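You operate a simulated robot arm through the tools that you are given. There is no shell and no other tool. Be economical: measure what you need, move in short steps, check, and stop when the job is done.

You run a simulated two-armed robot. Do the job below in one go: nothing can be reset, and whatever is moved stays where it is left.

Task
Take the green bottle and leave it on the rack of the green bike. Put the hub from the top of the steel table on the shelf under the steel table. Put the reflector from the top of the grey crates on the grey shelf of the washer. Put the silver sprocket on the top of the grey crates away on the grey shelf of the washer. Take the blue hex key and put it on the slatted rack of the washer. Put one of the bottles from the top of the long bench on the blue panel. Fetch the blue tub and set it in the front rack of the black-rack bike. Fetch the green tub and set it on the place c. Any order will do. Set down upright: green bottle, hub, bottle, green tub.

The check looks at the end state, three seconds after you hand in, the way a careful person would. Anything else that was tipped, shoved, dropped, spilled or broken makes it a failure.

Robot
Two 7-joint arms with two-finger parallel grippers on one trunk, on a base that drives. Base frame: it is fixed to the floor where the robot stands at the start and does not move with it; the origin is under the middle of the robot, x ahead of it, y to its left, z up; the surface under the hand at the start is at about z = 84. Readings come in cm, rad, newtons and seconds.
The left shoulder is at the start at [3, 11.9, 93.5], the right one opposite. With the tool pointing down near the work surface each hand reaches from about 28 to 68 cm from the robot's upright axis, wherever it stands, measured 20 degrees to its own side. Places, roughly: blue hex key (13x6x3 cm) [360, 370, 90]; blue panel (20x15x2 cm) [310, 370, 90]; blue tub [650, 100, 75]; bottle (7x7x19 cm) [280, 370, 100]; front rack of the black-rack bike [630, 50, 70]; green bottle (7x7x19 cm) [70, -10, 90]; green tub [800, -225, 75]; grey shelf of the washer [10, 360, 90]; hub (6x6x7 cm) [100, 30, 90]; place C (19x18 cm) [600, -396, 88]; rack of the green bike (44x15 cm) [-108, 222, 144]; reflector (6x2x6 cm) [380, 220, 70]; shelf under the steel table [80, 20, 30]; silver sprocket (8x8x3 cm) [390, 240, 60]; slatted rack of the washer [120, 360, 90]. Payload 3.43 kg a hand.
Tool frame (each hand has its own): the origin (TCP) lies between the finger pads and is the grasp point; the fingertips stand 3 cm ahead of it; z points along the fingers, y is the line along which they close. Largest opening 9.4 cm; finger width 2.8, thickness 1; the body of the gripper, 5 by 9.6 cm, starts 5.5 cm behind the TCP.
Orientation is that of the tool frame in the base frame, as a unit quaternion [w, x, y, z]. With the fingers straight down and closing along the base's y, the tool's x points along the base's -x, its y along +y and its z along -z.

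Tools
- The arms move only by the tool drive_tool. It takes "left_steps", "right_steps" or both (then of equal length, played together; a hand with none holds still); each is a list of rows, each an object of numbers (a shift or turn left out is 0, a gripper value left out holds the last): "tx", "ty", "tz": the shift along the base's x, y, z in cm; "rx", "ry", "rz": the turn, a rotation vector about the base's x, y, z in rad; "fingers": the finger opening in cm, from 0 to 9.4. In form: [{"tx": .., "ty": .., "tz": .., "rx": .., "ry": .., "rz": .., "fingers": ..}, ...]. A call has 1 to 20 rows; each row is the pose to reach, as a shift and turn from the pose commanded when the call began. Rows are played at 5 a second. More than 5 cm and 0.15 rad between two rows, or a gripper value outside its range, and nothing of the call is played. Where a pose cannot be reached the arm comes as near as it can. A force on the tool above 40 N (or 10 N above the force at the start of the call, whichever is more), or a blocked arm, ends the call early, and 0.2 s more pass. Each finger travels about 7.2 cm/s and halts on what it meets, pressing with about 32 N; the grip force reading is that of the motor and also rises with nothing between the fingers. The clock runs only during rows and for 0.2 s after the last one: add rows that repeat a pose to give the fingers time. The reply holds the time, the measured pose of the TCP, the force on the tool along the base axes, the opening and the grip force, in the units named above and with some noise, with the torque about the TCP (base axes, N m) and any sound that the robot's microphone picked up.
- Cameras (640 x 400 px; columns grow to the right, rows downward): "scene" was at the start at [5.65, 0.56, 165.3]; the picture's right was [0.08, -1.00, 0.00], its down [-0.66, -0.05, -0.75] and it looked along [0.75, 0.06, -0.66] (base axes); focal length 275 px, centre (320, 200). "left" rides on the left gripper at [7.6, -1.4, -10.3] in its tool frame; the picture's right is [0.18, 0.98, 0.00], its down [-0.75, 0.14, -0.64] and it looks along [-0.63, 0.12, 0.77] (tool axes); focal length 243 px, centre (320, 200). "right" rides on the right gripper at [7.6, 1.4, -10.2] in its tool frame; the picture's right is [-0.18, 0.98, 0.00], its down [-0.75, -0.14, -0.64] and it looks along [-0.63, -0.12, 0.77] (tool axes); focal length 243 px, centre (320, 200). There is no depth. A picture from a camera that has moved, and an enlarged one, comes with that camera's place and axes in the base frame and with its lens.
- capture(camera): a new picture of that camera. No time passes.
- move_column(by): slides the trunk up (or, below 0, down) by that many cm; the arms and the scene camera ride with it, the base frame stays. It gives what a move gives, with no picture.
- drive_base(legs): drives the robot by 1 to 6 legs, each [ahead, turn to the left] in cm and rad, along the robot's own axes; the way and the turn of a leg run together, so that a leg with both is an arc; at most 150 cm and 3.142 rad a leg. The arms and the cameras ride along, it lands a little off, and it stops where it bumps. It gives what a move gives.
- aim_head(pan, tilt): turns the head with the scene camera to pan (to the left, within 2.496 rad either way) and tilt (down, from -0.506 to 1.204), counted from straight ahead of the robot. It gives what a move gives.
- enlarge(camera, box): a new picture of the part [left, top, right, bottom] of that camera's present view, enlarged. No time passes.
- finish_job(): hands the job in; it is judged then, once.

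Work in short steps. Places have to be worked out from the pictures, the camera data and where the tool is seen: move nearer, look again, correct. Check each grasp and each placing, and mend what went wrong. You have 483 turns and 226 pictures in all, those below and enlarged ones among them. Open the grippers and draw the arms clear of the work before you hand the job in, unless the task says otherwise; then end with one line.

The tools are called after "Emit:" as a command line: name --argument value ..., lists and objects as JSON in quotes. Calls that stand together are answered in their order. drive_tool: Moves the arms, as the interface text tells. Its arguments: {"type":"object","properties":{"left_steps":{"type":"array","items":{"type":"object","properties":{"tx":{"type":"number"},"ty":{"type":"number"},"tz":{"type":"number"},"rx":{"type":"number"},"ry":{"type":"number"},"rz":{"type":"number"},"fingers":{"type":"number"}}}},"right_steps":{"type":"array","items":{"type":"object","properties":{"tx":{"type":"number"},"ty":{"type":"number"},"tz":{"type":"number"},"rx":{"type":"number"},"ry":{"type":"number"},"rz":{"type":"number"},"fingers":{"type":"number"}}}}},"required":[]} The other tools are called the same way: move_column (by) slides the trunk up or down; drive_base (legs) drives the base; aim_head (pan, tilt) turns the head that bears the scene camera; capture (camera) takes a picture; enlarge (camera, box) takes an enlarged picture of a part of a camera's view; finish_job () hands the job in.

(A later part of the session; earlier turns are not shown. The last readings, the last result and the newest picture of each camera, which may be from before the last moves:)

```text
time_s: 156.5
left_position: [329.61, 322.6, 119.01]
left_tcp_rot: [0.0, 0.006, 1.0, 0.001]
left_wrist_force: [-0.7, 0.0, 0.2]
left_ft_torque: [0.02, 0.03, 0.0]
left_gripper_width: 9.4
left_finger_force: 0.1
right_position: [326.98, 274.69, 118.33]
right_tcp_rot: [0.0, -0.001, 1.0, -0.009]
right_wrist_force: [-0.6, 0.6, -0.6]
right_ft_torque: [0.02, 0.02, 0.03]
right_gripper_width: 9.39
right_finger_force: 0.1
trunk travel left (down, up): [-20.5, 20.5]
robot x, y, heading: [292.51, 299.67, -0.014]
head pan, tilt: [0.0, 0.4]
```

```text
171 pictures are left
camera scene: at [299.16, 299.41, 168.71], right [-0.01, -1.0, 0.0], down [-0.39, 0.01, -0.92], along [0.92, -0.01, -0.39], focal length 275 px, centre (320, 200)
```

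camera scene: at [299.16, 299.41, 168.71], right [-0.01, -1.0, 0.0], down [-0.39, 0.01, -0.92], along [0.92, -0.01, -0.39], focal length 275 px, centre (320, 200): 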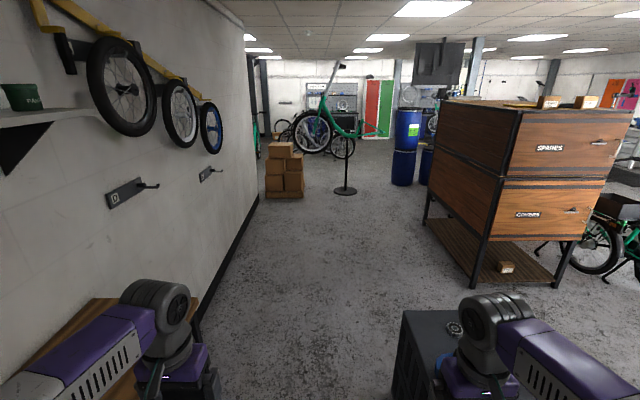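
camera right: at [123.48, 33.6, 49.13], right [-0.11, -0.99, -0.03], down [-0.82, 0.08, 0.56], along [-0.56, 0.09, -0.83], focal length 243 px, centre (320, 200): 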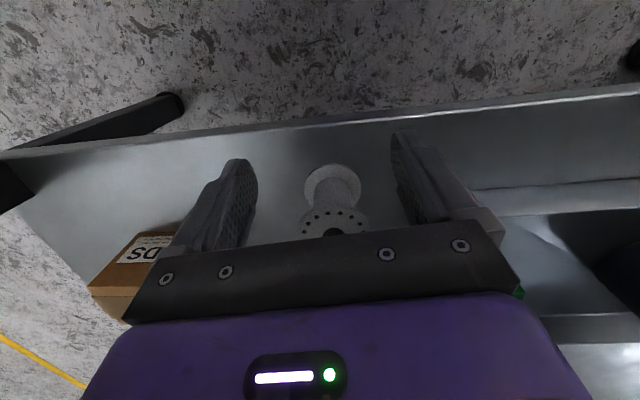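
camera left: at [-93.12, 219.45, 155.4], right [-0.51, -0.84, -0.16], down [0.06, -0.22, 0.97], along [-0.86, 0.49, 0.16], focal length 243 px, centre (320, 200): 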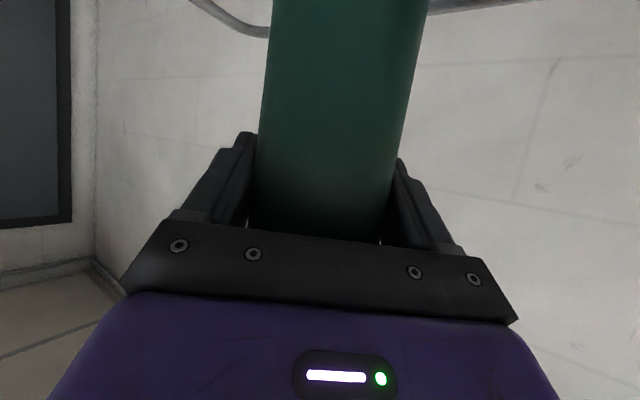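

Emit:
drive_base --legs '[[146, 0], [0, -1.55], [62, 0], [0, -1.56]]'

Emit:
aim_head --pan 0.0 --tilt 0.9

Emit:
capture --camera "scene"

```text
time_s: 171.0
left_position: [454.85, 196.59, 118.77]
left_tcp_rot: [0.0, 0.728, 0.685, 0.0]
left_wrist_force: [0.0, 0.1, 0.1]
left_ft_torque: [0.02, 0.0, 0.01]
left_gripper_width: 9.39
left_finger_force: 0.1
right_position: [407.31, 201.37, 118.35]
right_tcp_rot: [-0.006, 0.723, 0.691, -0.006]
right_wrist_force: [-0.5, 0.2, -0.5]
right_ft_torque: [0.01, -0.01, 0.02]
right_gripper_width: 9.39
right_finger_force: 0.0
trunk travel left (down, up): [-20.5, 20.5]
robot x, y, heading: [433.49, 234.45, -1.621]
head pan, tilt: [0.0, 0.4]
stopped in leg 4: the robot was blocked; the commanded pose is now the measured one
```

```text
time_s: 171.9
left_position: [454.96, 196.61, 118.96]
left_tcp_rot: [0.0, 0.727, 0.686, 0.001]
left_wrist_force: [-1.1, -0.2, -1.0]
left_ft_torque: [0.0, -0.01, -0.02]
left_gripper_width: 9.41
left_finger_force: 0.1
right_position: [407.26, 201.52, 118.38]
right_tcp_rot: [-0.007, 0.723, 0.691, -0.006]
right_wrist_force: [-0.1, 0.0, -0.8]
right_ft_torque: [0.0, 0.0, -0.02]
right_gripper_width: 9.42
right_finger_force: 0.1
trunk travel left (down, up): [-20.5, 20.5]
robot x, y, heading: [433.75, 234.4, -1.628]
head pan, tilt: [0.0, 0.901]
```

```text
170 pictures are left
camera scene: at [433.76, 229.92, 164.42], right [-1.0, 0.05, 0.0], down [0.04, 0.78, -0.62], along [-0.03, -0.62, -0.78], focal length 275 px, centre (320, 200)
```

scene: 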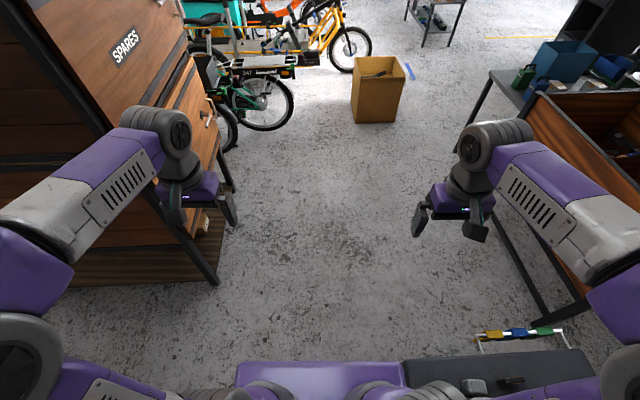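

The base bumped while turning, since it is too close to the crates. I'll look at the crate top before doing anything else.

Emit:
aim_head --pan -1.3 --tilt 0.9

Emit:
capture --camera "scene"

```text
time_s: 173.4
left_position: [454.91, 196.61, 118.89]
left_tcp_rot: [0.0, 0.727, 0.686, 0.0]
left_wrist_force: [-0.3, -0.4, 0.5]
left_ft_torque: [-0.01, -0.02, -0.02]
left_gripper_width: 9.41
left_finger_force: 0.1
right_position: [407.31, 201.38, 118.36]
right_tcp_rot: [-0.007, 0.722, 0.692, -0.005]
right_wrist_force: [-0.2, -1.1, -0.2]
right_ft_torque: [-0.01, 0.03, -0.01]
right_gripper_width: 9.42
right_finger_force: 0.1
trunk travel left (down, up): [-20.5, 20.5]
robot x, y, heading: [433.77, 234.54, -1.625]
head pan, tilt: [-1.3, 0.901]
```

```text
169 pictures are left
camera scene: at [426.8, 235.83, 164.41], right [-0.22, 0.98, 0.0], down [0.77, 0.17, -0.62], along [-0.61, -0.13, -0.78], focal length 275 px, centre (320, 200)
```

scene: 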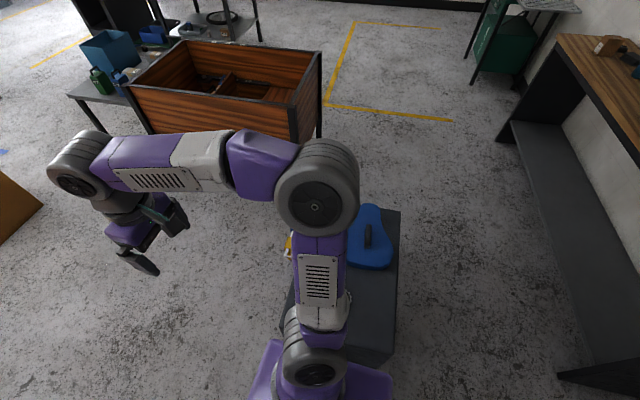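

The crate seems unmoved, and its east face is nearer than I thought (x ≈ 405). I'll back straight out, shift further east, and come in again.

Emit:
drive_base --legs '[[-60, 0], [0, 1.6], [20, 0], [0, -1.6]]'

Emit:
aim_head --pan -0.8 --tilt 0.7

Emit:
capture --camera "scene"

```text
time_s: 185.8
left_position: [478.82, 256.58, 119.05]
left_tcp_rot: [0.001, 0.731, 0.683, 0.0]
left_wrist_force: [0.4, 0.1, -0.1]
left_ft_torque: [-0.01, 0.01, 0.01]
left_gripper_width: 9.4
left_finger_force: 0.0
right_position: [431.16, 261.68, 118.37]
right_tcp_rot: [-0.006, 0.725, 0.689, -0.006]
right_wrist_force: [-0.5, 0.1, -0.8]
right_ft_torque: [-0.02, -0.03, -0.01]
right_gripper_width: 9.39
right_finger_force: 0.1
trunk travel left (down, up): [-20.5, 20.5]
robot x, y, heading: [457.65, 294.58, -1.628]
head pan, tilt: [-1.3, 0.901]
```

```text
time_s: 186.7
left_position: [478.94, 256.56, 118.83]
left_tcp_rot: [0.001, 0.73, 0.683, 0.0]
left_wrist_force: [0.0, 0.0, -0.1]
left_ft_torque: [0.01, 0.02, 0.01]
left_gripper_width: 9.42
left_finger_force: 0.0
right_position: [431.27, 261.72, 118.38]
right_tcp_rot: [-0.006, 0.725, 0.689, -0.006]
right_wrist_force: [0.3, 0.0, -1.1]
right_ft_torque: [0.01, 0.01, -0.06]
right_gripper_width: 9.42
right_finger_force: 0.0
trunk travel left (down, up): [-20.5, 20.5]
robot x, y, heading: [457.92, 294.54, -1.633]
head pan, tilt: [-0.799, 0.7]
```

```text
168 pictures are left
camera scene: at [452.04, 292.01, 166.02], right [-0.65, 0.76, 0.0], down [0.49, 0.42, -0.76], along [-0.58, -0.5, -0.64], focal length 275 px, centre (320, 200)
```

scene: 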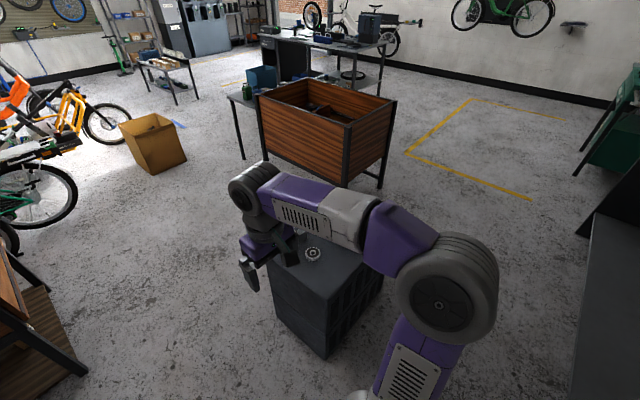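

Emit:
drive_base --legs '[[62, 0], [0, -1.5]]'

Emit:
aim_head --pan 0.0 --tilt 0.9

Emit:
capture --camera "scene"

```text
time_s: 193.8
left_position: [418.92, 209.03, 118.98]
left_tcp_rot: [0.001, 1.0, 0.017, -0.001]
left_wrist_force: [0.3, 0.4, -0.9]
left_ft_torque: [0.03, 0.0, 0.0]
left_gripper_width: 9.4
left_finger_force: 0.1
right_position: [419.28, 256.92, 118.45]
right_tcp_rot: [-0.01, 1.0, 0.024, 0.0]
right_wrist_force: [-0.4, 0.3, 0.3]
right_ft_torque: [0.0, 0.01, -0.03]
right_gripper_width: 9.41
right_finger_force: 0.1
trunk travel left (down, up): [-20.5, 20.5]
robot x, y, heading: [454.77, 233.07, -3.103]
head pan, tilt: [-0.799, 0.7]
```

```text
time_s: 194.9
left_position: [418.93, 208.99, 118.95]
left_tcp_rot: [0.001, 1.0, 0.017, -0.001]
left_wrist_force: [0.5, 0.3, -0.9]
left_ft_torque: [0.02, 0.02, 0.0]
left_gripper_width: 9.41
left_finger_force: 0.1
right_position: [419.37, 256.82, 118.34]
right_tcp_rot: [-0.009, 1.0, 0.025, 0.0]
right_wrist_force: [-0.4, -0.1, -0.1]
right_ft_torque: [0.02, 0.03, 0.05]
right_gripper_width: 9.39
right_finger_force: 0.0
trunk travel left (down, up): [-20.5, 20.5]
robot x, y, heading: [454.8, 233.64, -3.102]
head pan, tilt: [0.0, 0.901]
```

```text
167 pictures are left
camera scene: at [450.49, 233.28, 164.41], right [-0.04, 1.0, 0.0], down [0.78, 0.03, -0.62], along [-0.62, -0.02, -0.78], focal length 275 px, centre (320, 200)
```

scene: 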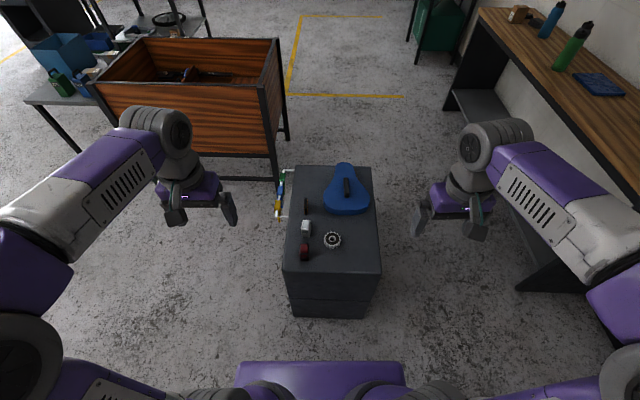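

Emit:
enlarge --camera "scene" --box '[260, 160, 400, 280]'

```text
3.33 times, centred on (330, 220) of scene
camera zoom: at [450.49, 233.28, 164.41], right [-0.04, 1.0, 0.0], down [0.78, 0.03, -0.62], along [-0.62, -0.02, -0.78], focal length 918 px, centre (287, 133)
```

zoom: 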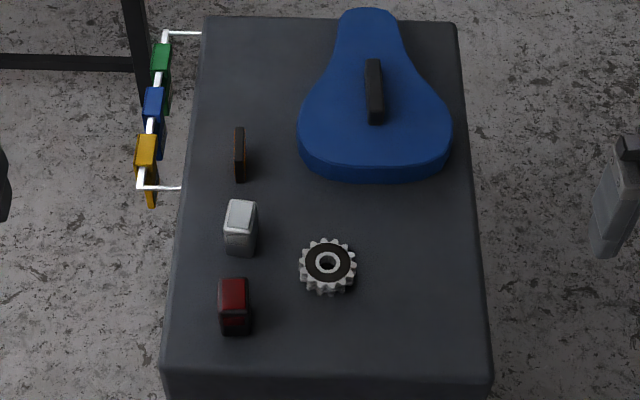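

The standing thin orange/black plate is the reflector (6×2×6), at about (377, 224.7); the red and silver blocks are other lights. The sprocket is at about (393.7, 236.5) on a top at z ≈ 65. I'll drive 12 cm ahead and move both hands above their targets.

Emit:
drive_base --legs '[[12, 0]]'

Emit:
drive_tool --left_steps '[{"tx": -3.0, "ty": 1.6, "tz": -3.3}, {"tx": -6.0, "ty": 3.2, "tz": -6.6}, {"tx": -9, "ty": 4.8, "tz": -10}, {"tx": -12, "ty": 6.4, "tz": -13.3}, {"tx": -15, "ty": 8, "tz": -16.6}, {"tx": -18, "ty": 9.6, "tz": -20}, {"tx": -21, "ty": 11.2, "tz": -23}, {"tx": -24, "ty": 12.8, "tz": -26.5}, {"tx": -27, "ty": 14.4, "tz": -30}, {"tx": -30, "ty": 16, "tz": -33}]'

Emit:
capture --camera "left"

Emit:
capture --camera "scene"

```text
time_s: 196.2
left_position: [406.71, 208.42, 118.81]
left_tcp_rot: [0.001, 1.0, 0.018, 0.0]
left_wrist_force: [-0.7, -0.2, -0.2]
left_ft_torque: [0.04, -0.02, -0.01]
left_gripper_width: 9.41
left_finger_force: 0.0
right_position: [406.98, 256.4, 118.33]
right_tcp_rot: [-0.009, 1.0, 0.026, 0.0]
right_wrist_force: [-1.0, 0.2, -0.5]
right_ft_torque: [0.01, -0.01, 0.0]
right_gripper_width: 9.38
right_finger_force: 0.0
trunk travel left (down, up): [-20.5, 20.5]
robot x, y, heading: [442.67, 232.83, -3.105]
head pan, tilt: [0.0, 0.901]
```

```text
time_s: 198.4
left_position: [378.74, 224.2, 85.9]
left_tcp_rot: [0.001, 1.0, 0.018, 0.001]
left_wrist_force: [-0.3, 0.2, 0.7]
left_ft_torque: [0.0, -0.02, 0.01]
left_gripper_width: 9.4
left_finger_force: 0.2
left hand out of reach, approached as far as the arm can: row 10
right_position: [407.11, 256.36, 118.34]
right_tcp_rot: [-0.01, 1.0, 0.025, 0.0]
right_wrist_force: [0.1, -0.3, -0.2]
right_ft_torque: [-0.02, 0.02, 0.0]
right_gripper_width: 9.38
right_finger_force: 0.0
trunk travel left (down, up): [-20.5, 20.5]
robot x, y, heading: [442.66, 233.4, -3.104]
head pan, tilt: [0.0, 0.901]
```

```text
165 pictures are left
camera left: at [386.25, 225.85, 96.07], right [0.22, -0.98, 0.0], down [-0.75, -0.17, 0.64], along [-0.63, -0.14, -0.77], focal length 243 px, centre (320, 200)
```

left: 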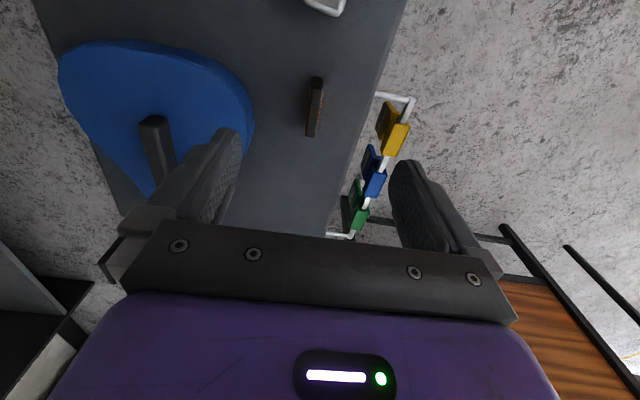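

```text
164 pictures are left
camera scene: at [438.4, 232.8, 164.42], right [-0.04, 1.0, 0.0], down [0.78, 0.03, -0.62], along [-0.62, -0.02, -0.78], focal length 275 px, centre (320, 200)
```

scene: 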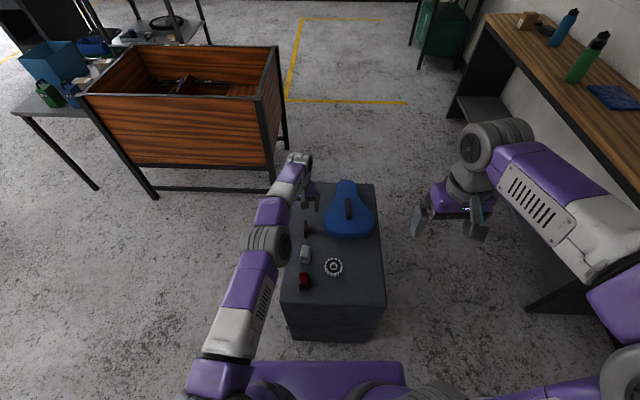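

The left camera gives the reflector spanning x 375–380 at y 224.4. I'll narrow the fingers, descend over it, and grip.

Emit:
drive_tool --left_steps '[{"tx": 1.2, "tz": -2, "fingers": 5}, {"tx": 1.2, "tz": -6, "fingers": 5}, {"tx": 1.2, "tz": -10, "fingers": 5}, {"tx": 1.2, "tz": -13, "fingers": 5}, {"tx": 1.2, "tz": -16, "fingers": 5}]'

Emit:
capture --camera "left"

```text
time_s: 199.6
left_position: [381.7, 223.66, 70.46]
left_tcp_rot: [0.001, 1.0, 0.017, -0.001]
left_wrist_force: [-0.8, -0.1, -0.1]
left_ft_torque: [0.01, 0.0, 0.04]
left_gripper_width: 4.99
left_finger_force: 0.1
left hand out of reach, approached as far as the arm can: row 4, 5
right_position: [406.97, 256.29, 118.32]
right_tcp_rot: [-0.008, 1.0, 0.026, -0.001]
right_wrist_force: [-0.8, -1.3, 0.6]
right_ft_torque: [-0.01, 0.0, -0.01]
right_gripper_width: 9.39
right_finger_force: 0.0
trunk travel left (down, up): [-20.5, 20.5]
robot x, y, heading: [442.52, 233.3, -3.095]
head pan, tilt: [0.0, 0.901]
```

```text
163 pictures are left
camera left: at [389.38, 225.31, 80.63], right [0.22, -0.98, 0.0], down [-0.75, -0.17, 0.64], along [-0.63, -0.14, -0.76], focal length 243 px, centre (320, 200)
```

left: 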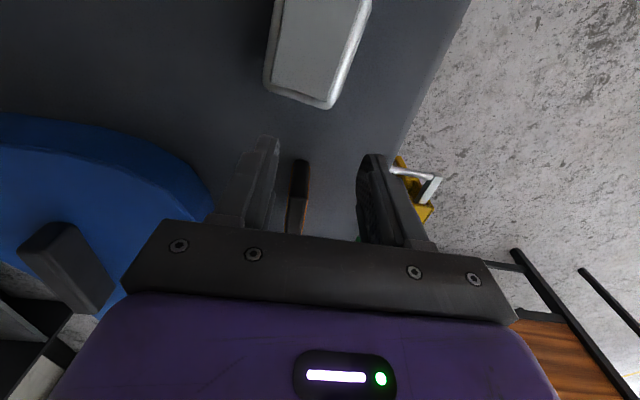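

The reach runs short this low. I'll raise the hand to z 86 at x 378.5 and lower the trunk instead.

Emit:
drive_tool --left_steps '[{"tz": 4}, {"tz": 8}, {"tz": 12}, {"tz": 16.5, "tx": -1, "ty": 0.3}, {"tz": 16.5, "tx": -3.2, "ty": 0.7}, {"tz": 16.5, "tx": -3.2, "ty": 0.7}]'

```text
time_s: 201.0
left_position: [378.69, 224.69, 86.97]
left_tcp_rot: [0.0, 1.0, 0.017, 0.001]
left_wrist_force: [0.7, 0.3, -0.3]
left_ft_torque: [-0.01, 0.0, 0.02]
left_gripper_width: 5.01
left_finger_force: 0.1
right_position: [407.15, 256.37, 118.37]
right_tcp_rot: [-0.009, 1.0, 0.025, 0.0]
right_wrist_force: [-0.4, 0.7, 0.5]
right_ft_torque: [0.0, -0.01, 0.0]
right_gripper_width: 9.4
right_finger_force: 0.1
trunk travel left (down, up): [-20.5, 20.5]
robot x, y, heading: [442.63, 232.71, -3.097]
head pan, tilt: [0.0, 0.901]
```

Emit:
move_column --by -17.5

Emit:
capture --camera "left"

```text
time_s: 202.9
left_position: [378.66, 224.71, 69.4]
left_tcp_rot: [0.001, 1.0, 0.017, -0.001]
left_wrist_force: [-0.1, 0.4, 0.5]
left_ft_torque: [0.01, 0.03, -0.02]
left_gripper_width: 4.99
left_finger_force: 0.0
right_position: [407.05, 256.36, 100.8]
right_tcp_rot: [-0.009, 1.0, 0.025, -0.001]
right_wrist_force: [1.0, 0.4, 0.5]
right_ft_torque: [0.0, -0.01, 0.03]
right_gripper_width: 9.4
right_finger_force: 0.1
trunk travel left (down, up): [-3.0, 38.0]
robot x, y, heading: [442.37, 232.7, -3.1]
head pan, tilt: [0.0, 0.901]
```

```text
162 pictures are left
camera left: at [386.24, 226.31, 79.71], right [0.22, -0.98, 0.0], down [-0.75, -0.17, 0.64], along [-0.63, -0.14, -0.77], focal length 243 px, centre (320, 200)
```

left: 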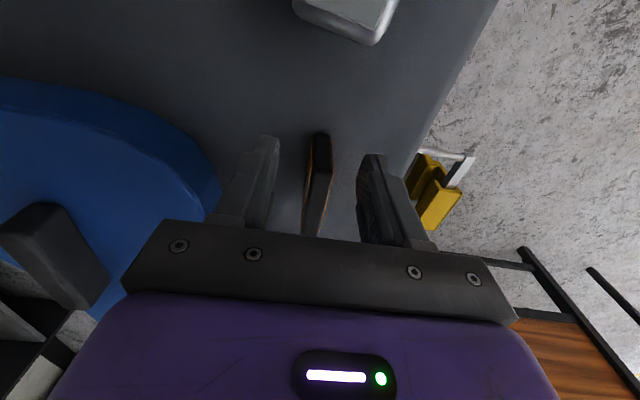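

Now the reflector sits centred between the fingers. I'll close on it.

Emit:
drive_tool --left_steps '[{"fingers": 1}, {"fingers": 1}, {"fingers": 1}]'

Emit:
capture --camera "left"

```text
time_s: 203.7
left_position: [378.58, 224.64, 69.47]
left_tcp_rot: [0.0, 1.0, 0.017, -0.001]
left_wrist_force: [0.0, 0.1, 0.8]
left_ft_torque: [-0.01, 0.05, -0.01]
left_gripper_width: 1.17
left_finger_force: 32.2
right_position: [406.97, 256.34, 100.9]
right_tcp_rot: [-0.009, 1.0, 0.026, 0.0]
right_wrist_force: [-0.3, 1.1, 0.5]
right_ft_torque: [0.0, 0.02, 0.01]
right_gripper_width: 9.4
right_finger_force: 0.0
trunk travel left (down, up): [-3.0, 38.0]
robot x, y, heading: [442.3, 233.16, -3.1]
head pan, tilt: [0.0, 0.901]
```

```text
161 pictures are left
camera left: at [386.24, 226.32, 79.7], right [0.22, -0.98, 0.0], down [-0.75, -0.17, 0.64], along [-0.63, -0.14, -0.77], focal length 243 px, centre (320, 200)
```

left: 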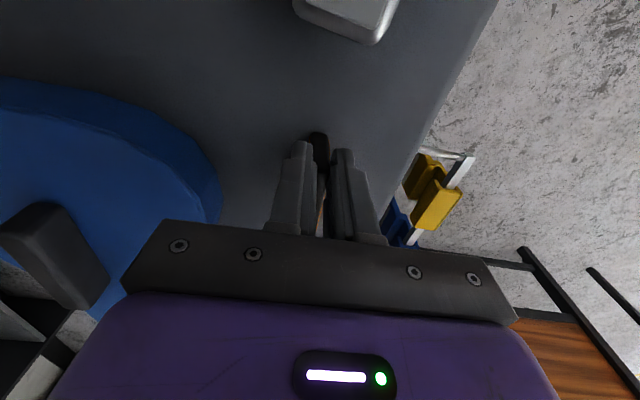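

The reflector is gripped (1.17 cm). I'll lift it and draw it aside, then move the right hand over the sprocket.

Emit:
drive_tool --left_steps '[{"tz": 4}, {"tz": 8}, {"tz": 12}, {"tz": 16}, {"tz": 20}, {"tz": 24, "tx": 2, "ty": -2}, {"tz": 26, "tx": 6, "ty": -4}, {"tz": 28, "tx": 10, "ty": -7}, {"tz": 30, "tx": 14, "ty": -10}, {"tz": 31, "tx": 18, "ty": -13}]'

Emit:
drive_tool --right_steps '[{"tx": -2.6, "ty": -4, "tz": -2}, {"tx": -5.2, "ty": -8, "tz": -4}, {"tx": -7.8, "ty": -12, "tz": -8}, {"tx": -10.5, "ty": -16, "tz": -12}, {"tx": -13, "ty": -19.8, "tz": -16}]'

Emit:
capture --camera "right"

Emit:
capture --camera "scene"

```text
refused: row 8 steps farther than a row can; nothing moved
```

```text
refused: row 1 steps farther than a row can; nothing moved
```

```text
160 pictures are left
camera right: at [414.73, 255.1, 111.07], right [-0.13, -0.99, -0.02], down [-0.76, 0.09, 0.64], along [-0.64, 0.1, -0.76], focal length 243 px, centre (320, 200)
```

right: 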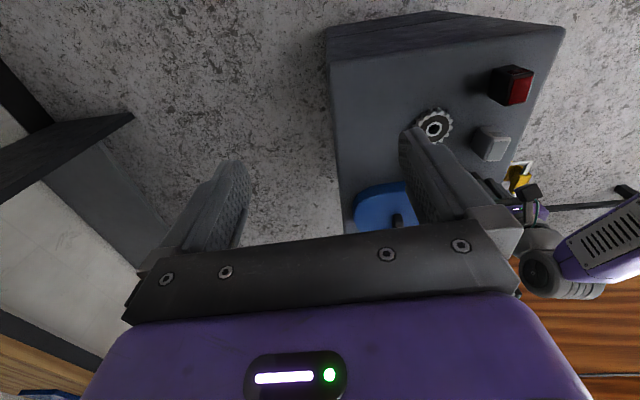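

```text
159 pictures are left
camera scene: at [438.35, 232.8, 146.91], right [-0.04, 1.0, 0.0], down [0.78, 0.03, -0.62], along [-0.62, -0.02, -0.78], focal length 275 px, centre (320, 200)
```

scene: 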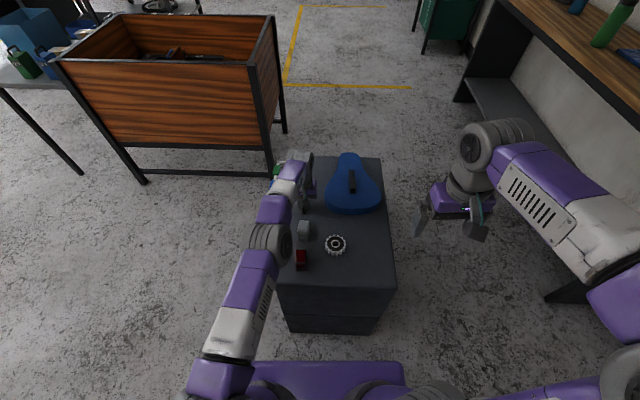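

I'll resend with smaller steps.

Emit:
drive_tool --left_steps '[{"tz": 4}, {"tz": 8}, {"tz": 12}, {"tz": 16}, {"tz": 20}, {"tz": 23, "tx": 2, "ty": -2}, {"tz": 25, "tx": 5, "ty": -4}, {"tz": 27, "tx": 8.5, "ty": -6}, {"tz": 28, "tx": 12, "ty": -9}, {"tz": 29, "tx": 15, "ty": -12}]'

Emit:
drive_tool --right_steps '[{"tx": -2.2, "ty": -3.2, "tz": -2}, {"tx": -4.4, "ty": -6.4, "tz": -4}, {"tx": -6.6, "ty": -9.6, "tz": -7}, {"tx": -8.8, "ty": -12.8, "tz": -10}, {"tx": -11, "ty": -16, "tz": -13}, {"tx": -13.2, "ty": -19.2, "tz": -16}]'

Emit:
capture --camera "right"

Emit:
capture --camera "scene"

```text
time_s: 205.9
left_position: [384.72, 212.54, 98.91]
left_tcp_rot: [0.0, 1.0, 0.018, -0.001]
left_wrist_force: [0.2, 0.1, -1.1]
left_ft_torque: [0.0, -0.05, -0.01]
left_gripper_width: 1.17
left_finger_force: 31.7
left hand out of reach, approached as far as the arm can: row 3, 4, 5, 6, 7, 8, 9, 10
right_position: [407.11, 256.34, 100.85]
right_tcp_rot: [-0.008, 1.0, 0.025, 0.0]
right_wrist_force: [0.4, 0.8, -0.2]
right_ft_torque: [0.02, -0.03, 0.03]
right_gripper_width: 9.42
right_finger_force: 0.1
trunk travel left (down, up): [-3.0, 38.0]
robot x, y, heading: [442.58, 233.17, -3.1]
head pan, tilt: [0.0, 0.901]
```

```text
time_s: 207.3
left_position: [384.8, 212.61, 99.04]
left_tcp_rot: [0.0, 1.0, 0.018, 0.0]
left_wrist_force: [-0.7, 0.0, -0.9]
left_ft_torque: [0.01, 0.01, -0.01]
left_gripper_width: 1.18
left_finger_force: 32.3
right_position: [394.44, 236.73, 84.66]
right_tcp_rot: [-0.008, 1.0, 0.025, -0.001]
right_wrist_force: [0.0, 0.0, 0.6]
right_ft_torque: [-0.02, 0.05, 0.01]
right_gripper_width: 9.39
right_finger_force: 0.0
trunk travel left (down, up): [-3.0, 38.0]
robot x, y, heading: [442.57, 233.13, -3.101]
head pan, tilt: [0.0, 0.901]
```

```text
158 pictures are left
camera right: at [402.03, 235.51, 94.98], right [-0.14, -0.99, -0.02], down [-0.76, 0.09, 0.64], along [-0.64, 0.1, -0.76], focal length 243 px, centre (320, 200)
```

right: 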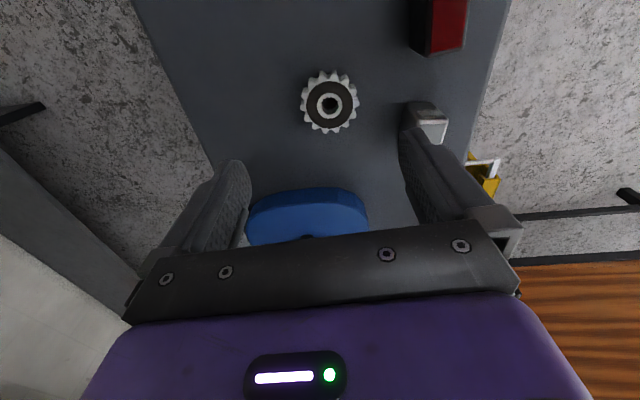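

```text
157 pictures are left
camera scene: at [438.27, 232.73, 146.91], right [-0.04, 1.0, 0.0], down [0.78, 0.03, -0.62], along [-0.62, -0.02, -0.78], focal length 275 px, centre (320, 200)
```

scene: 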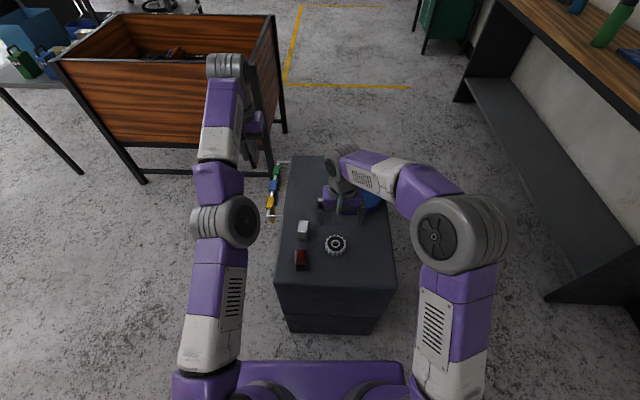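

Triangulating again gives the sprocket top at about z 64. I'll check how the reflector sits in the left hand.

Emit:
enlarge --camera "left" --box '[220, 100, 420, 250]'

```text
2.67 times, centred on (320, 175) of left
camera zoom: at [392.32, 214.21, 109.2], right [0.22, -0.98, 0.0], down [-0.75, -0.17, 0.64], along [-0.63, -0.14, -0.77], focal length 647 px, centre (320, 267)
```

zoom: 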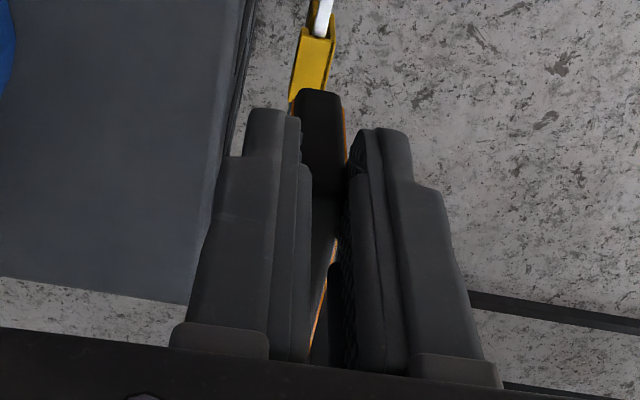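

The plate sits deep in the fingers, so the crate top is near z 66. I'll descend on the sprocket with contact sensing.

Emit:
drive_tool --right_steps '[{"tx": -1.0, "ty": -0.4, "tz": -4}, {"tx": -1.0, "ty": -0.4, "tz": -8}, {"tx": -1.0, "ty": -0.4, "tz": -12}, {"tx": -1.0, "ty": -0.4, "tz": -14}, {"tx": -1.0, "ty": -0.4, "tz": -15.2}]'

Emit:
capture --camera "right"

```text
time_s: 208.5
left_position: [384.89, 212.56, 99.12]
left_tcp_rot: [0.001, 1.0, 0.017, 0.0]
left_wrist_force: [0.0, 0.8, -0.2]
left_ft_torque: [0.01, -0.02, 0.04]
left_gripper_width: 1.17
left_finger_force: 31.7
right_position: [393.17, 236.63, 69.64]
right_tcp_rot: [-0.009, 1.0, 0.025, 0.001]
right_wrist_force: [-0.2, 0.0, -0.1]
right_ft_torque: [0.0, 0.02, -0.02]
right_gripper_width: 9.38
right_finger_force: 0.0
trunk travel left (down, up): [-3.0, 38.0]
robot x, y, heading: [442.52, 233.04, -3.103]
head pan, tilt: [0.0, 0.901]
```

```text
155 pictures are left
camera right: at [400.72, 235.46, 79.92], right [-0.13, -0.99, -0.02], down [-0.76, 0.09, 0.64], along [-0.64, 0.1, -0.77], focal length 243 px, centre (320, 200)
```

right: 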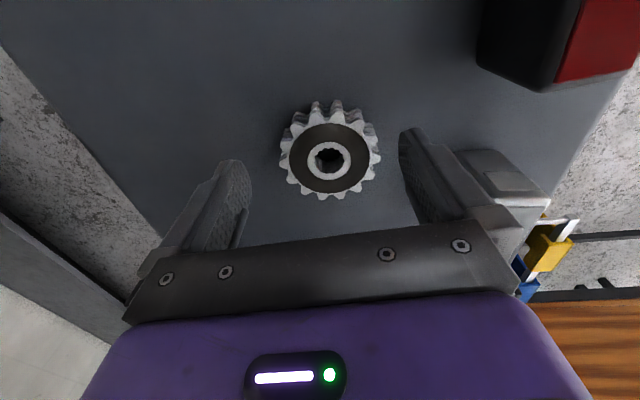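

Comparing the two right views gives the sprocket top at z ≈ 64.7, centre (392, 236.2), diameter ≈ 7. I'll lower further and recentre.

Emit:
drive_tool --right_steps '[{"tx": -0.6, "ty": -0.2, "tz": -1}, {"tx": -1.2, "ty": -0.4, "tz": -2}, {"tx": -1.2, "ty": -0.4, "tz": -3}, {"tx": -1.2, "ty": -0.4, "tz": -3.6}, {"tx": -1.2, "ty": -0.4, "tz": -4.0}]'

Emit:
capture --camera "right"

```text
time_s: 209.7
left_position: [384.8, 212.63, 99.19]
left_tcp_rot: [0.001, 1.0, 0.018, 0.0]
left_wrist_force: [0.0, 0.1, -0.7]
left_ft_torque: [0.0, -0.01, -0.03]
left_gripper_width: 1.19
left_finger_force: 32.1
right_position: [391.6, 236.44, 65.94]
right_tcp_rot: [-0.009, 1.0, 0.025, -0.002]
right_wrist_force: [3.7, 1.8, 14.0]
right_ft_torque: [-0.67, -0.24, 0.21]
right_gripper_width: 9.28
right_finger_force: 0.2
trunk travel left (down, up): [-3.0, 38.0]
robot x, y, heading: [442.41, 233.22, -3.103]
head pan, tilt: [0.0, 0.901]
```

```text
154 pictures are left
camera right: at [399.39, 235.17, 76.08], right [-0.13, -0.99, -0.02], down [-0.76, 0.09, 0.65], along [-0.64, 0.1, -0.76], focal length 243 px, centre (320, 200)
```

right: 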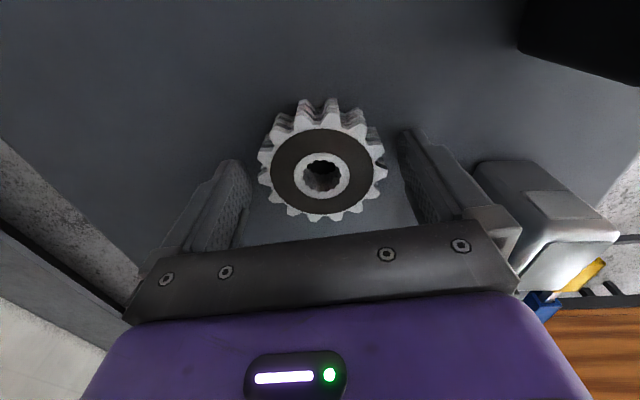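

The tips touch the crate top at z ≈ 62.9 and the sprocket is centred between them. I'll ease up slightly and close.

Emit:
drive_tool --right_steps '[{"tz": 0.5}, {"tz": 0.5, "fingers": 6}, {"tz": 0.5, "fingers": 5.5}, {"tz": 0.5, "fingers": 5.5}]'

Emit:
drive_tool --right_steps '[{"tz": 3}, {"tz": 7}, {"tz": 11}, {"tz": 15}, {"tz": 19}, {"tz": 23}]'

Emit:
capture --camera "right"

Emit:
capture --camera "scene"

```text
time_s: 210.7
left_position: [384.78, 212.62, 98.98]
left_tcp_rot: [0.001, 1.0, 0.016, 0.0]
left_wrist_force: [0.4, 0.1, -0.8]
left_ft_torque: [0.01, -0.03, 0.01]
left_gripper_width: 1.14
left_finger_force: 32.6
right_position: [391.62, 236.46, 66.27]
right_tcp_rot: [-0.009, 1.0, 0.025, 0.0]
right_wrist_force: [0.7, 0.1, -0.1]
right_ft_torque: [-0.05, 0.05, 0.04]
right_gripper_width: 7.12
right_finger_force: 31.9
trunk travel left (down, up): [-3.0, 38.0]
robot x, y, heading: [442.54, 232.93, -3.098]
head pan, tilt: [0.0, 0.901]
```

```text
time_s: 212.1
left_position: [384.71, 212.55, 99.05]
left_tcp_rot: [0.002, 1.0, 0.017, -0.002]
left_wrist_force: [-0.7, 0.2, -0.3]
left_ft_torque: [0.01, -0.03, -0.02]
left_gripper_width: 1.17
left_finger_force: 32.1
right_position: [391.75, 236.19, 89.31]
right_tcp_rot: [-0.009, 1.0, 0.025, -0.001]
right_wrist_force: [0.3, -0.4, -3.2]
right_ft_torque: [0.04, 0.01, -0.02]
right_gripper_width: 7.09
right_finger_force: 32.3
trunk travel left (down, up): [-3.0, 38.0]
robot x, y, heading: [442.55, 233.3, -3.1]
head pan, tilt: [0.0, 0.901]
```

```text
153 pictures are left
camera right: at [399.31, 234.95, 99.47], right [-0.14, -0.99, -0.02], down [-0.76, 0.09, 0.64], along [-0.64, 0.1, -0.76], focal length 243 px, centre (320, 200)
```

right: 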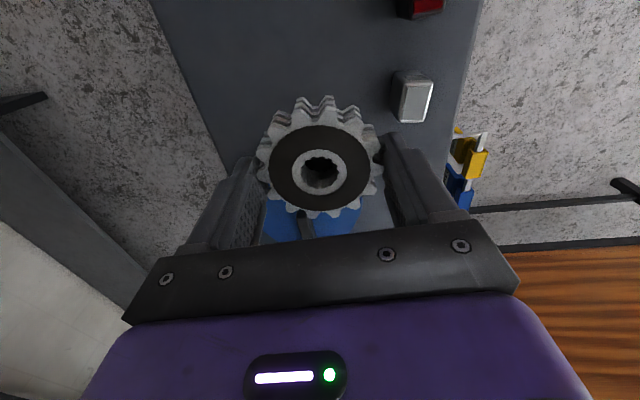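

```text
152 pictures are left
camera scene: at [438.33, 232.79, 146.91], right [-0.04, 1.0, 0.0], down [0.78, 0.03, -0.62], along [-0.62, -0.02, -0.78], focal length 275 px, centre (320, 200)
```

scene: 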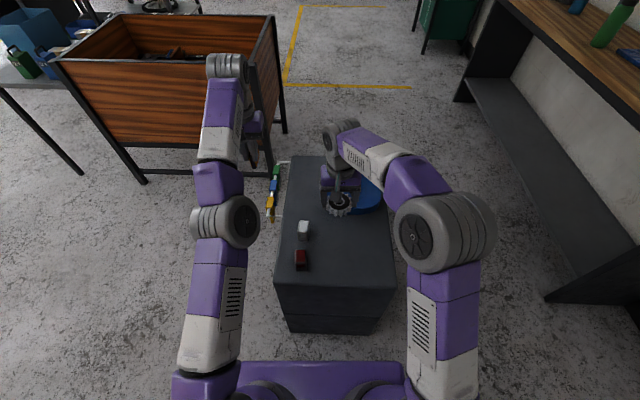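

Both parts are held. I'll pull both hands in, raise the trunk, and check.

Emit:
drive_tool --left_steps '[{"tx": 3.5, "ty": -0.5}, {"tx": 7, "ty": -1}, {"tx": 10.5, "ty": -1.5}, {"tx": 13, "ty": -2}, {"tx": 13, "ty": -2}]' --right_steps '[{"tx": 3, "ty": 3.0}, {"tx": 6, "ty": 6}, {"tx": 9, "ty": 9}, {"tx": 12, "ty": 12}, {"tx": 15, "ty": 15}]'

Emit:
move_column --by 25

Emit:
drive_base --legs '[[-15, 0]]'

Emit:
capture --camera "scene"

```text
time_s: 213.3
left_position: [386.54, 210.7, 101.93]
left_tcp_rot: [0.0, 1.0, 0.018, 0.0]
left_wrist_force: [-1.0, -0.7, -0.8]
left_ft_torque: [0.0, -0.02, 0.01]
left_gripper_width: 1.17
left_finger_force: 32.3
left hand out of reach, approached as far as the arm can: row 1, 2, 3, 4, 5
right_position: [406.81, 251.45, 88.91]
right_tcp_rot: [-0.009, 1.0, 0.026, -0.001]
right_wrist_force: [0.3, 0.3, -4.7]
right_ft_torque: [0.02, -0.02, -0.02]
right_gripper_width: 7.1
right_finger_force: 31.9
trunk travel left (down, up): [-3.0, 38.0]
robot x, y, heading: [442.65, 233.38, -3.104]
head pan, tilt: [0.0, 0.901]
```

```text
time_s: 215.9
left_position: [386.5, 210.62, 126.97]
left_tcp_rot: [0.001, 1.0, 0.017, 0.0]
left_wrist_force: [-0.1, -0.1, -1.1]
left_ft_torque: [0.0, -0.02, 0.01]
left_gripper_width: 1.15
left_finger_force: 32.1
right_position: [406.67, 251.41, 113.85]
right_tcp_rot: [-0.009, 1.0, 0.025, 0.0]
right_wrist_force: [-0.1, 0.0, -3.5]
right_ft_torque: [0.01, -0.03, -0.04]
right_gripper_width: 7.1
right_finger_force: 32.2
trunk travel left (down, up): [-28.0, 13.0]
robot x, y, heading: [442.32, 233.03, -3.1]
head pan, tilt: [0.0, 0.901]
```

```text
time_s: 217.3
left_position: [401.24, 211.18, 127.03]
left_tcp_rot: [0.001, 1.0, 0.018, 0.0]
left_wrist_force: [-0.2, 0.1, -0.1]
left_ft_torque: [0.06, 0.02, -0.02]
left_gripper_width: 1.17
left_finger_force: 32.2
right_position: [421.42, 252.01, 113.76]
right_tcp_rot: [-0.009, 1.0, 0.025, -0.001]
right_wrist_force: [0.7, 0.0, -3.8]
right_ft_torque: [0.01, 0.01, 0.01]
right_gripper_width: 7.13
right_finger_force: 32.2
trunk travel left (down, up): [-28.0, 13.0]
robot x, y, heading: [457.5, 233.85, -3.106]
head pan, tilt: [0.0, 0.901]
```

```text
151 pictures are left
camera scene: at [453.13, 233.39, 171.91], right [-0.04, 1.0, 0.0], down [0.78, 0.03, -0.62], along [-0.62, -0.03, -0.78], focal length 275 px, centre (320, 200)
```

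scene: 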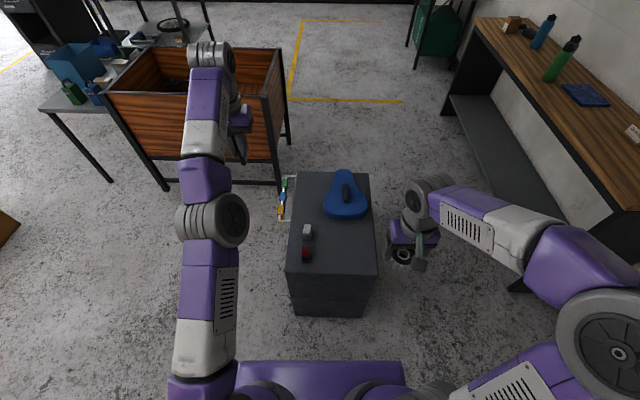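

The left arm has stalled nearly straight. I'll try to bend it by moving out and down before coming in.

Emit:
drive_tool --left_steps '[{"ty": -2, "tz": -3}, {"ty": -4, "tz": -6}, {"ty": -6, "tz": -9}, {"ty": -8, "tz": -12}, {"ty": -9, "tz": -15}]'

```text
time_s: 218.5
left_position: [400.98, 202.49, 112.05]
left_tcp_rot: [0.001, 1.0, 0.018, 0.0]
left_wrist_force: [0.0, -1.1, -0.5]
left_ft_torque: [0.02, -0.03, 0.01]
left_gripper_width: 1.17
left_finger_force: 31.7
left hand out of reach, approached as far as the arm can: row 1
right_position: [421.34, 252.02, 113.8]
right_tcp_rot: [-0.009, 1.0, 0.026, 0.0]
right_wrist_force: [0.3, 0.9, -2.7]
right_ft_torque: [0.02, -0.01, -0.01]
right_gripper_width: 7.06
right_finger_force: 32.2
trunk travel left (down, up): [-28.0, 13.0]
robot x, y, heading: [456.99, 233.73, -3.098]
head pan, tilt: [0.0, 0.901]
```

It reached the poses this time. Now I'll come inward.

Emit:
drive_tool --left_steps '[{"tx": 4}, {"tx": 8}, {"tx": 12}, {"tx": 16}, {"tx": 20, "ty": 3}]'

Emit:
capture --camera "scene"

```text
time_s: 219.7
left_position: [421.18, 205.41, 111.85]
left_tcp_rot: [0.002, 1.0, 0.018, -0.001]
left_wrist_force: [0.2, 0.5, -0.3]
left_ft_torque: [0.0, 0.0, -0.04]
left_gripper_width: 1.17
left_finger_force: 32.1
right_position: [421.5, 252.05, 113.81]
right_tcp_rot: [-0.009, 1.0, 0.026, 0.0]
right_wrist_force: [0.3, 0.0, -4.4]
right_ft_torque: [-0.01, 0.04, -0.01]
right_gripper_width: 7.11
right_finger_force: 31.8
trunk travel left (down, up): [-28.0, 13.0]
robot x, y, heading: [457.3, 233.41, -3.105]
head pan, tilt: [0.0, 0.901]
```

```text
150 pictures are left
camera scene: at [453.22, 233.51, 171.92], right [-0.04, 1.0, 0.0], down [0.78, 0.03, -0.62], along [-0.62, -0.03, -0.78], focal length 275 px, centre (320, 200)
```

scene: 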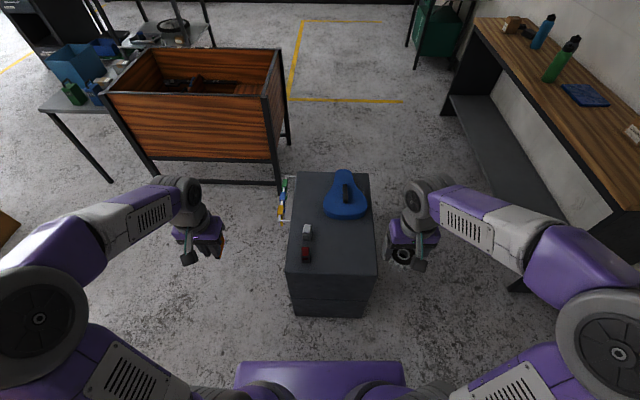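

The arms are fine now. I'll drive around and west along y ≈ 297 toward the washer.

Emit:
drive_base --legs '[[0, -1.6], [64, 0], [0, 1.57], [100, 0]]'

Emit:
aim_head --pan 0.0 --tilt 0.5

Emit:
capture --camera "scene"

```text
time_s: 235.6
left_position: [320.28, 275.83, 111.78]
left_tcp_rot: [0.001, 1.0, -0.018, 0.0]
left_wrist_force: [0.4, 0.2, -0.1]
left_ft_torque: [0.03, 0.02, 0.02]
left_gripper_width: 1.13
left_finger_force: 31.6
right_position: [324.16, 322.25, 113.93]
right_tcp_rot: [-0.009, 1.0, -0.012, 0.0]
right_wrist_force: [-1.4, 0.3, -4.3]
right_ft_torque: [-0.01, 0.01, 0.01]
right_gripper_width: 7.09
right_finger_force: 32.0
trunk travel left (down, up): [-28.0, 13.0]
robot x, y, heading: [358.38, 300.61, 3.104]
head pan, tilt: [0.0, 0.901]
```

```text
time_s: 236.4
left_position: [320.38, 275.82, 111.75]
left_tcp_rot: [0.001, 1.0, -0.019, 0.0]
left_wrist_force: [-0.3, 0.1, 0.0]
left_ft_torque: [-0.02, -0.04, 0.01]
left_gripper_width: 1.19
left_finger_force: 31.7
right_position: [324.1, 322.15, 113.82]
right_tcp_rot: [-0.01, 1.0, -0.011, 0.001]
right_wrist_force: [-0.7, 0.5, -3.7]
right_ft_torque: [0.02, 0.01, -0.03]
right_gripper_width: 7.1
right_finger_force: 32.0
trunk travel left (down, up): [-28.0, 13.0]
robot x, y, heading: [358.66, 301.25, 3.111]
head pan, tilt: [0.0, 0.499]
```

```text
149 pictures are left
camera scene: at [352.77, 301.49, 175.29], right [0.03, 1.0, 0.0], down [0.48, -0.02, -0.88], along [-0.88, 0.03, -0.48], focal length 275 px, centre (320, 200)
```

scene: 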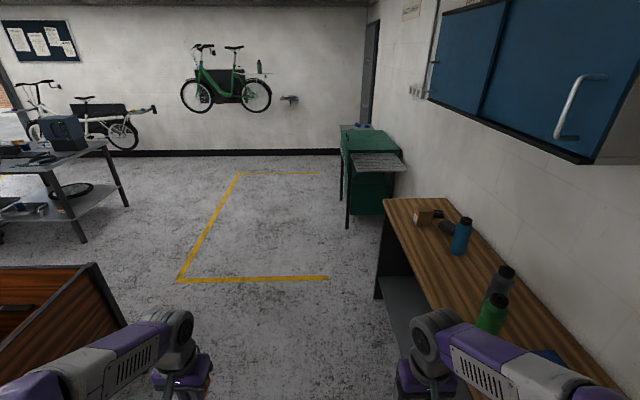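

The bench front is at y ≈ 350 with bottles near y 362. I'll shift my path to y ≈ 287 for elbow clearance and continue west.

Emit:
drive_base --legs '[[0, 0.2], [70, 0], [0, -0.17], [140, 0], [120, 0]]'

Emit:
capture --camera "scene"

```text
time_s: 253.9
left_position: [-7.64, 265.35, 111.76]
left_tcp_rot: [0.0, 1.0, -0.008, 0.0]
left_wrist_force: [-0.3, -0.3, 0.7]
left_ft_torque: [0.01, -0.07, 0.03]
left_gripper_width: 1.15
left_finger_force: 32.1
right_position: [-4.87, 311.82, 113.67]
right_tcp_rot: [-0.009, 1.0, 0.0, 0.0]
right_wrist_force: [0.5, 0.2, -3.3]
right_ft_torque: [0.04, -0.02, 0.0]
right_gripper_width: 7.09
right_finger_force: 31.7
trunk travel left (down, up): [-28.0, 13.0]
robot x, y, heading: [29.88, 291.36, 3.133]
head pan, tilt: [0.0, 0.499]
```

```text
148 pictures are left
camera scene: at [24.25, 291.69, 175.3], right [0.01, 1.0, 0.0], down [0.48, -0.01, -0.88], along [-0.88, 0.01, -0.48], focal length 275 px, centre (320, 200)
```

scene: 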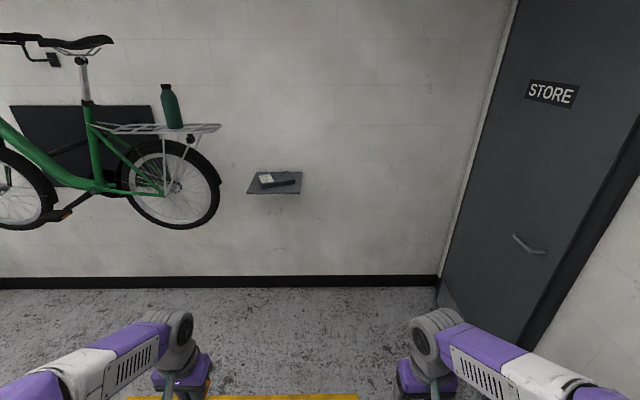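

Emit:
drive_base --legs '[[14, 0], [0, -1.57]]'

Emit:
aim_head --pan 0.0 --tilt 0.8

Emit:
capture --camera "scene"

```text
time_s: 259.1
left_position: [-10.83, 329.26, 111.93]
left_tcp_rot: [-0.001, -0.704, 0.71, 0.0]
left_wrist_force: [-0.3, -0.9, -0.8]
left_ft_torque: [0.0, 0.06, 0.02]
left_gripper_width: 1.2
left_finger_force: 31.8
right_position: [35.79, 326.94, 113.98]
right_tcp_rot: [-0.006, 0.708, -0.706, 0.006]
right_wrist_force: [-0.4, 0.7, -3.2]
right_ft_torque: [-0.03, -0.02, -0.04]
right_gripper_width: 7.09
right_finger_force: 32.1
trunk travel left (down, up): [-28.0, 13.0]
robot x, y, heading: [15.86, 291.72, 1.563]
head pan, tilt: [0.0, 0.499]
```

```text
time_s: 259.9
left_position: [-10.83, 329.28, 111.83]
left_tcp_rot: [-0.001, -0.704, 0.711, 0.0]
left_wrist_force: [0.2, -1.2, -0.5]
left_ft_torque: [-0.02, -0.01, -0.02]
left_gripper_width: 1.17
left_finger_force: 31.6
right_position: [35.72, 326.85, 113.89]
right_tcp_rot: [-0.005, 0.709, -0.705, 0.007]
right_wrist_force: [0.8, -0.2, -3.2]
right_ft_torque: [0.0, -0.04, 0.01]
right_gripper_width: 7.11
right_finger_force: 32.0
trunk travel left (down, up): [-28.0, 13.0]
robot x, y, heading: [15.84, 292.22, 1.563]
head pan, tilt: [0.0, 0.799]
```

```text
147 pictures are left
camera scene: at [16.1, 296.84, 172.71], right [1.0, -0.01, 0.0], down [0.0, -0.72, -0.7], along [0.0, 0.7, -0.72], focal length 275 px, centre (320, 200)
```

scene: 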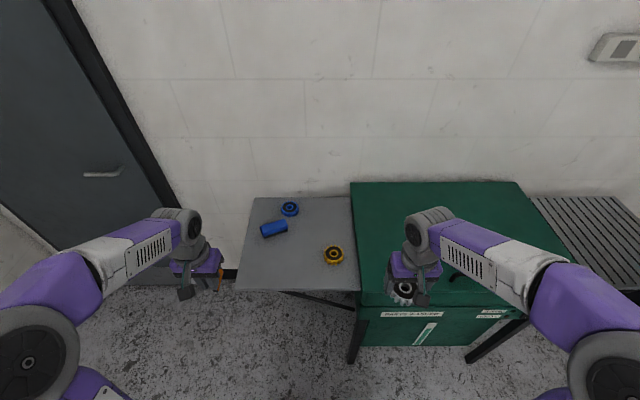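

The grey shelf spans x -10..28 and y 337..379 at z ≈ 90, with three parts already on it. I'll place the reflector near (-5, 345) and the sprocket near (7.5, 346), starting with the reflector.

Emit:
drive_tool --left_steps '[{"tx": 1.5, "ty": 4}, {"tx": 3, "ty": 8}, {"tx": 4.5, "ty": 12, "tz": -2}, {"tx": 5.8, "ty": 15.9, "tz": -4}, {"tx": 5.8, "ty": 15.9, "tz": -8}, {"tx": 5.8, "ty": 15.9, "tz": -11}]'

Emit:
capture --camera "left"

Emit:
enlarge --camera "scene" --box '[200, 180, 400, 305]'

```text
time_s: 261.3
left_position: [-4.92, 345.35, 100.83]
left_tcp_rot: [-0.001, -0.703, 0.711, 0.0]
left_wrist_force: [1.9, -0.7, -0.6]
left_ft_torque: [-0.05, -0.01, 0.0]
left_gripper_width: 1.18
left_finger_force: 32.2
right_position: [35.82, 327.0, 113.8]
right_tcp_rot: [-0.006, 0.708, -0.706, 0.007]
right_wrist_force: [0.2, 0.3, -4.9]
right_ft_torque: [-0.02, -0.01, 0.01]
right_gripper_width: 7.09
right_finger_force: 32.1
trunk travel left (down, up): [-28.0, 13.0]
robot x, y, heading: [15.76, 291.74, 1.563]
head pan, tilt: [0.0, 0.799]
```

```text
146 pictures are left
camera left: at [-3.61, 337.65, 111.04], right [-0.98, -0.17, 0.0], down [-0.13, 0.76, 0.64], along [-0.11, 0.63, -0.77], focal length 243 px, centre (320, 200)
```

left: 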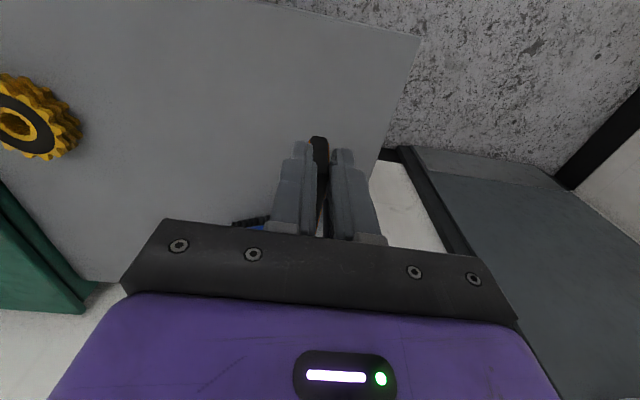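

```text
3.20 times, centred on (300, 242) of scene
camera zoom: at [16.11, 296.95, 172.7], right [1.0, -0.01, 0.0], down [0.0, -0.72, -0.7], along [0.0, 0.7, -0.72], focal length 881 px, centre (384, 64)
```

zoom: 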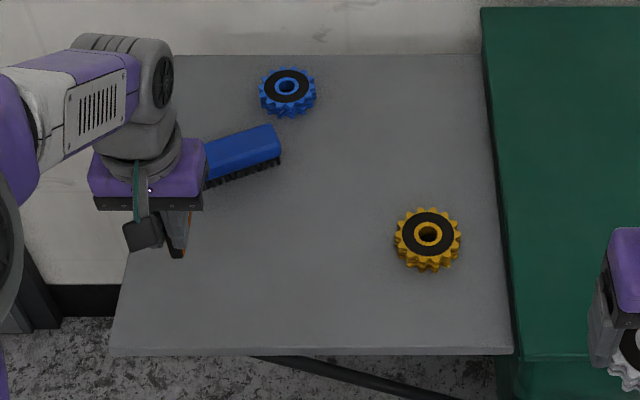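

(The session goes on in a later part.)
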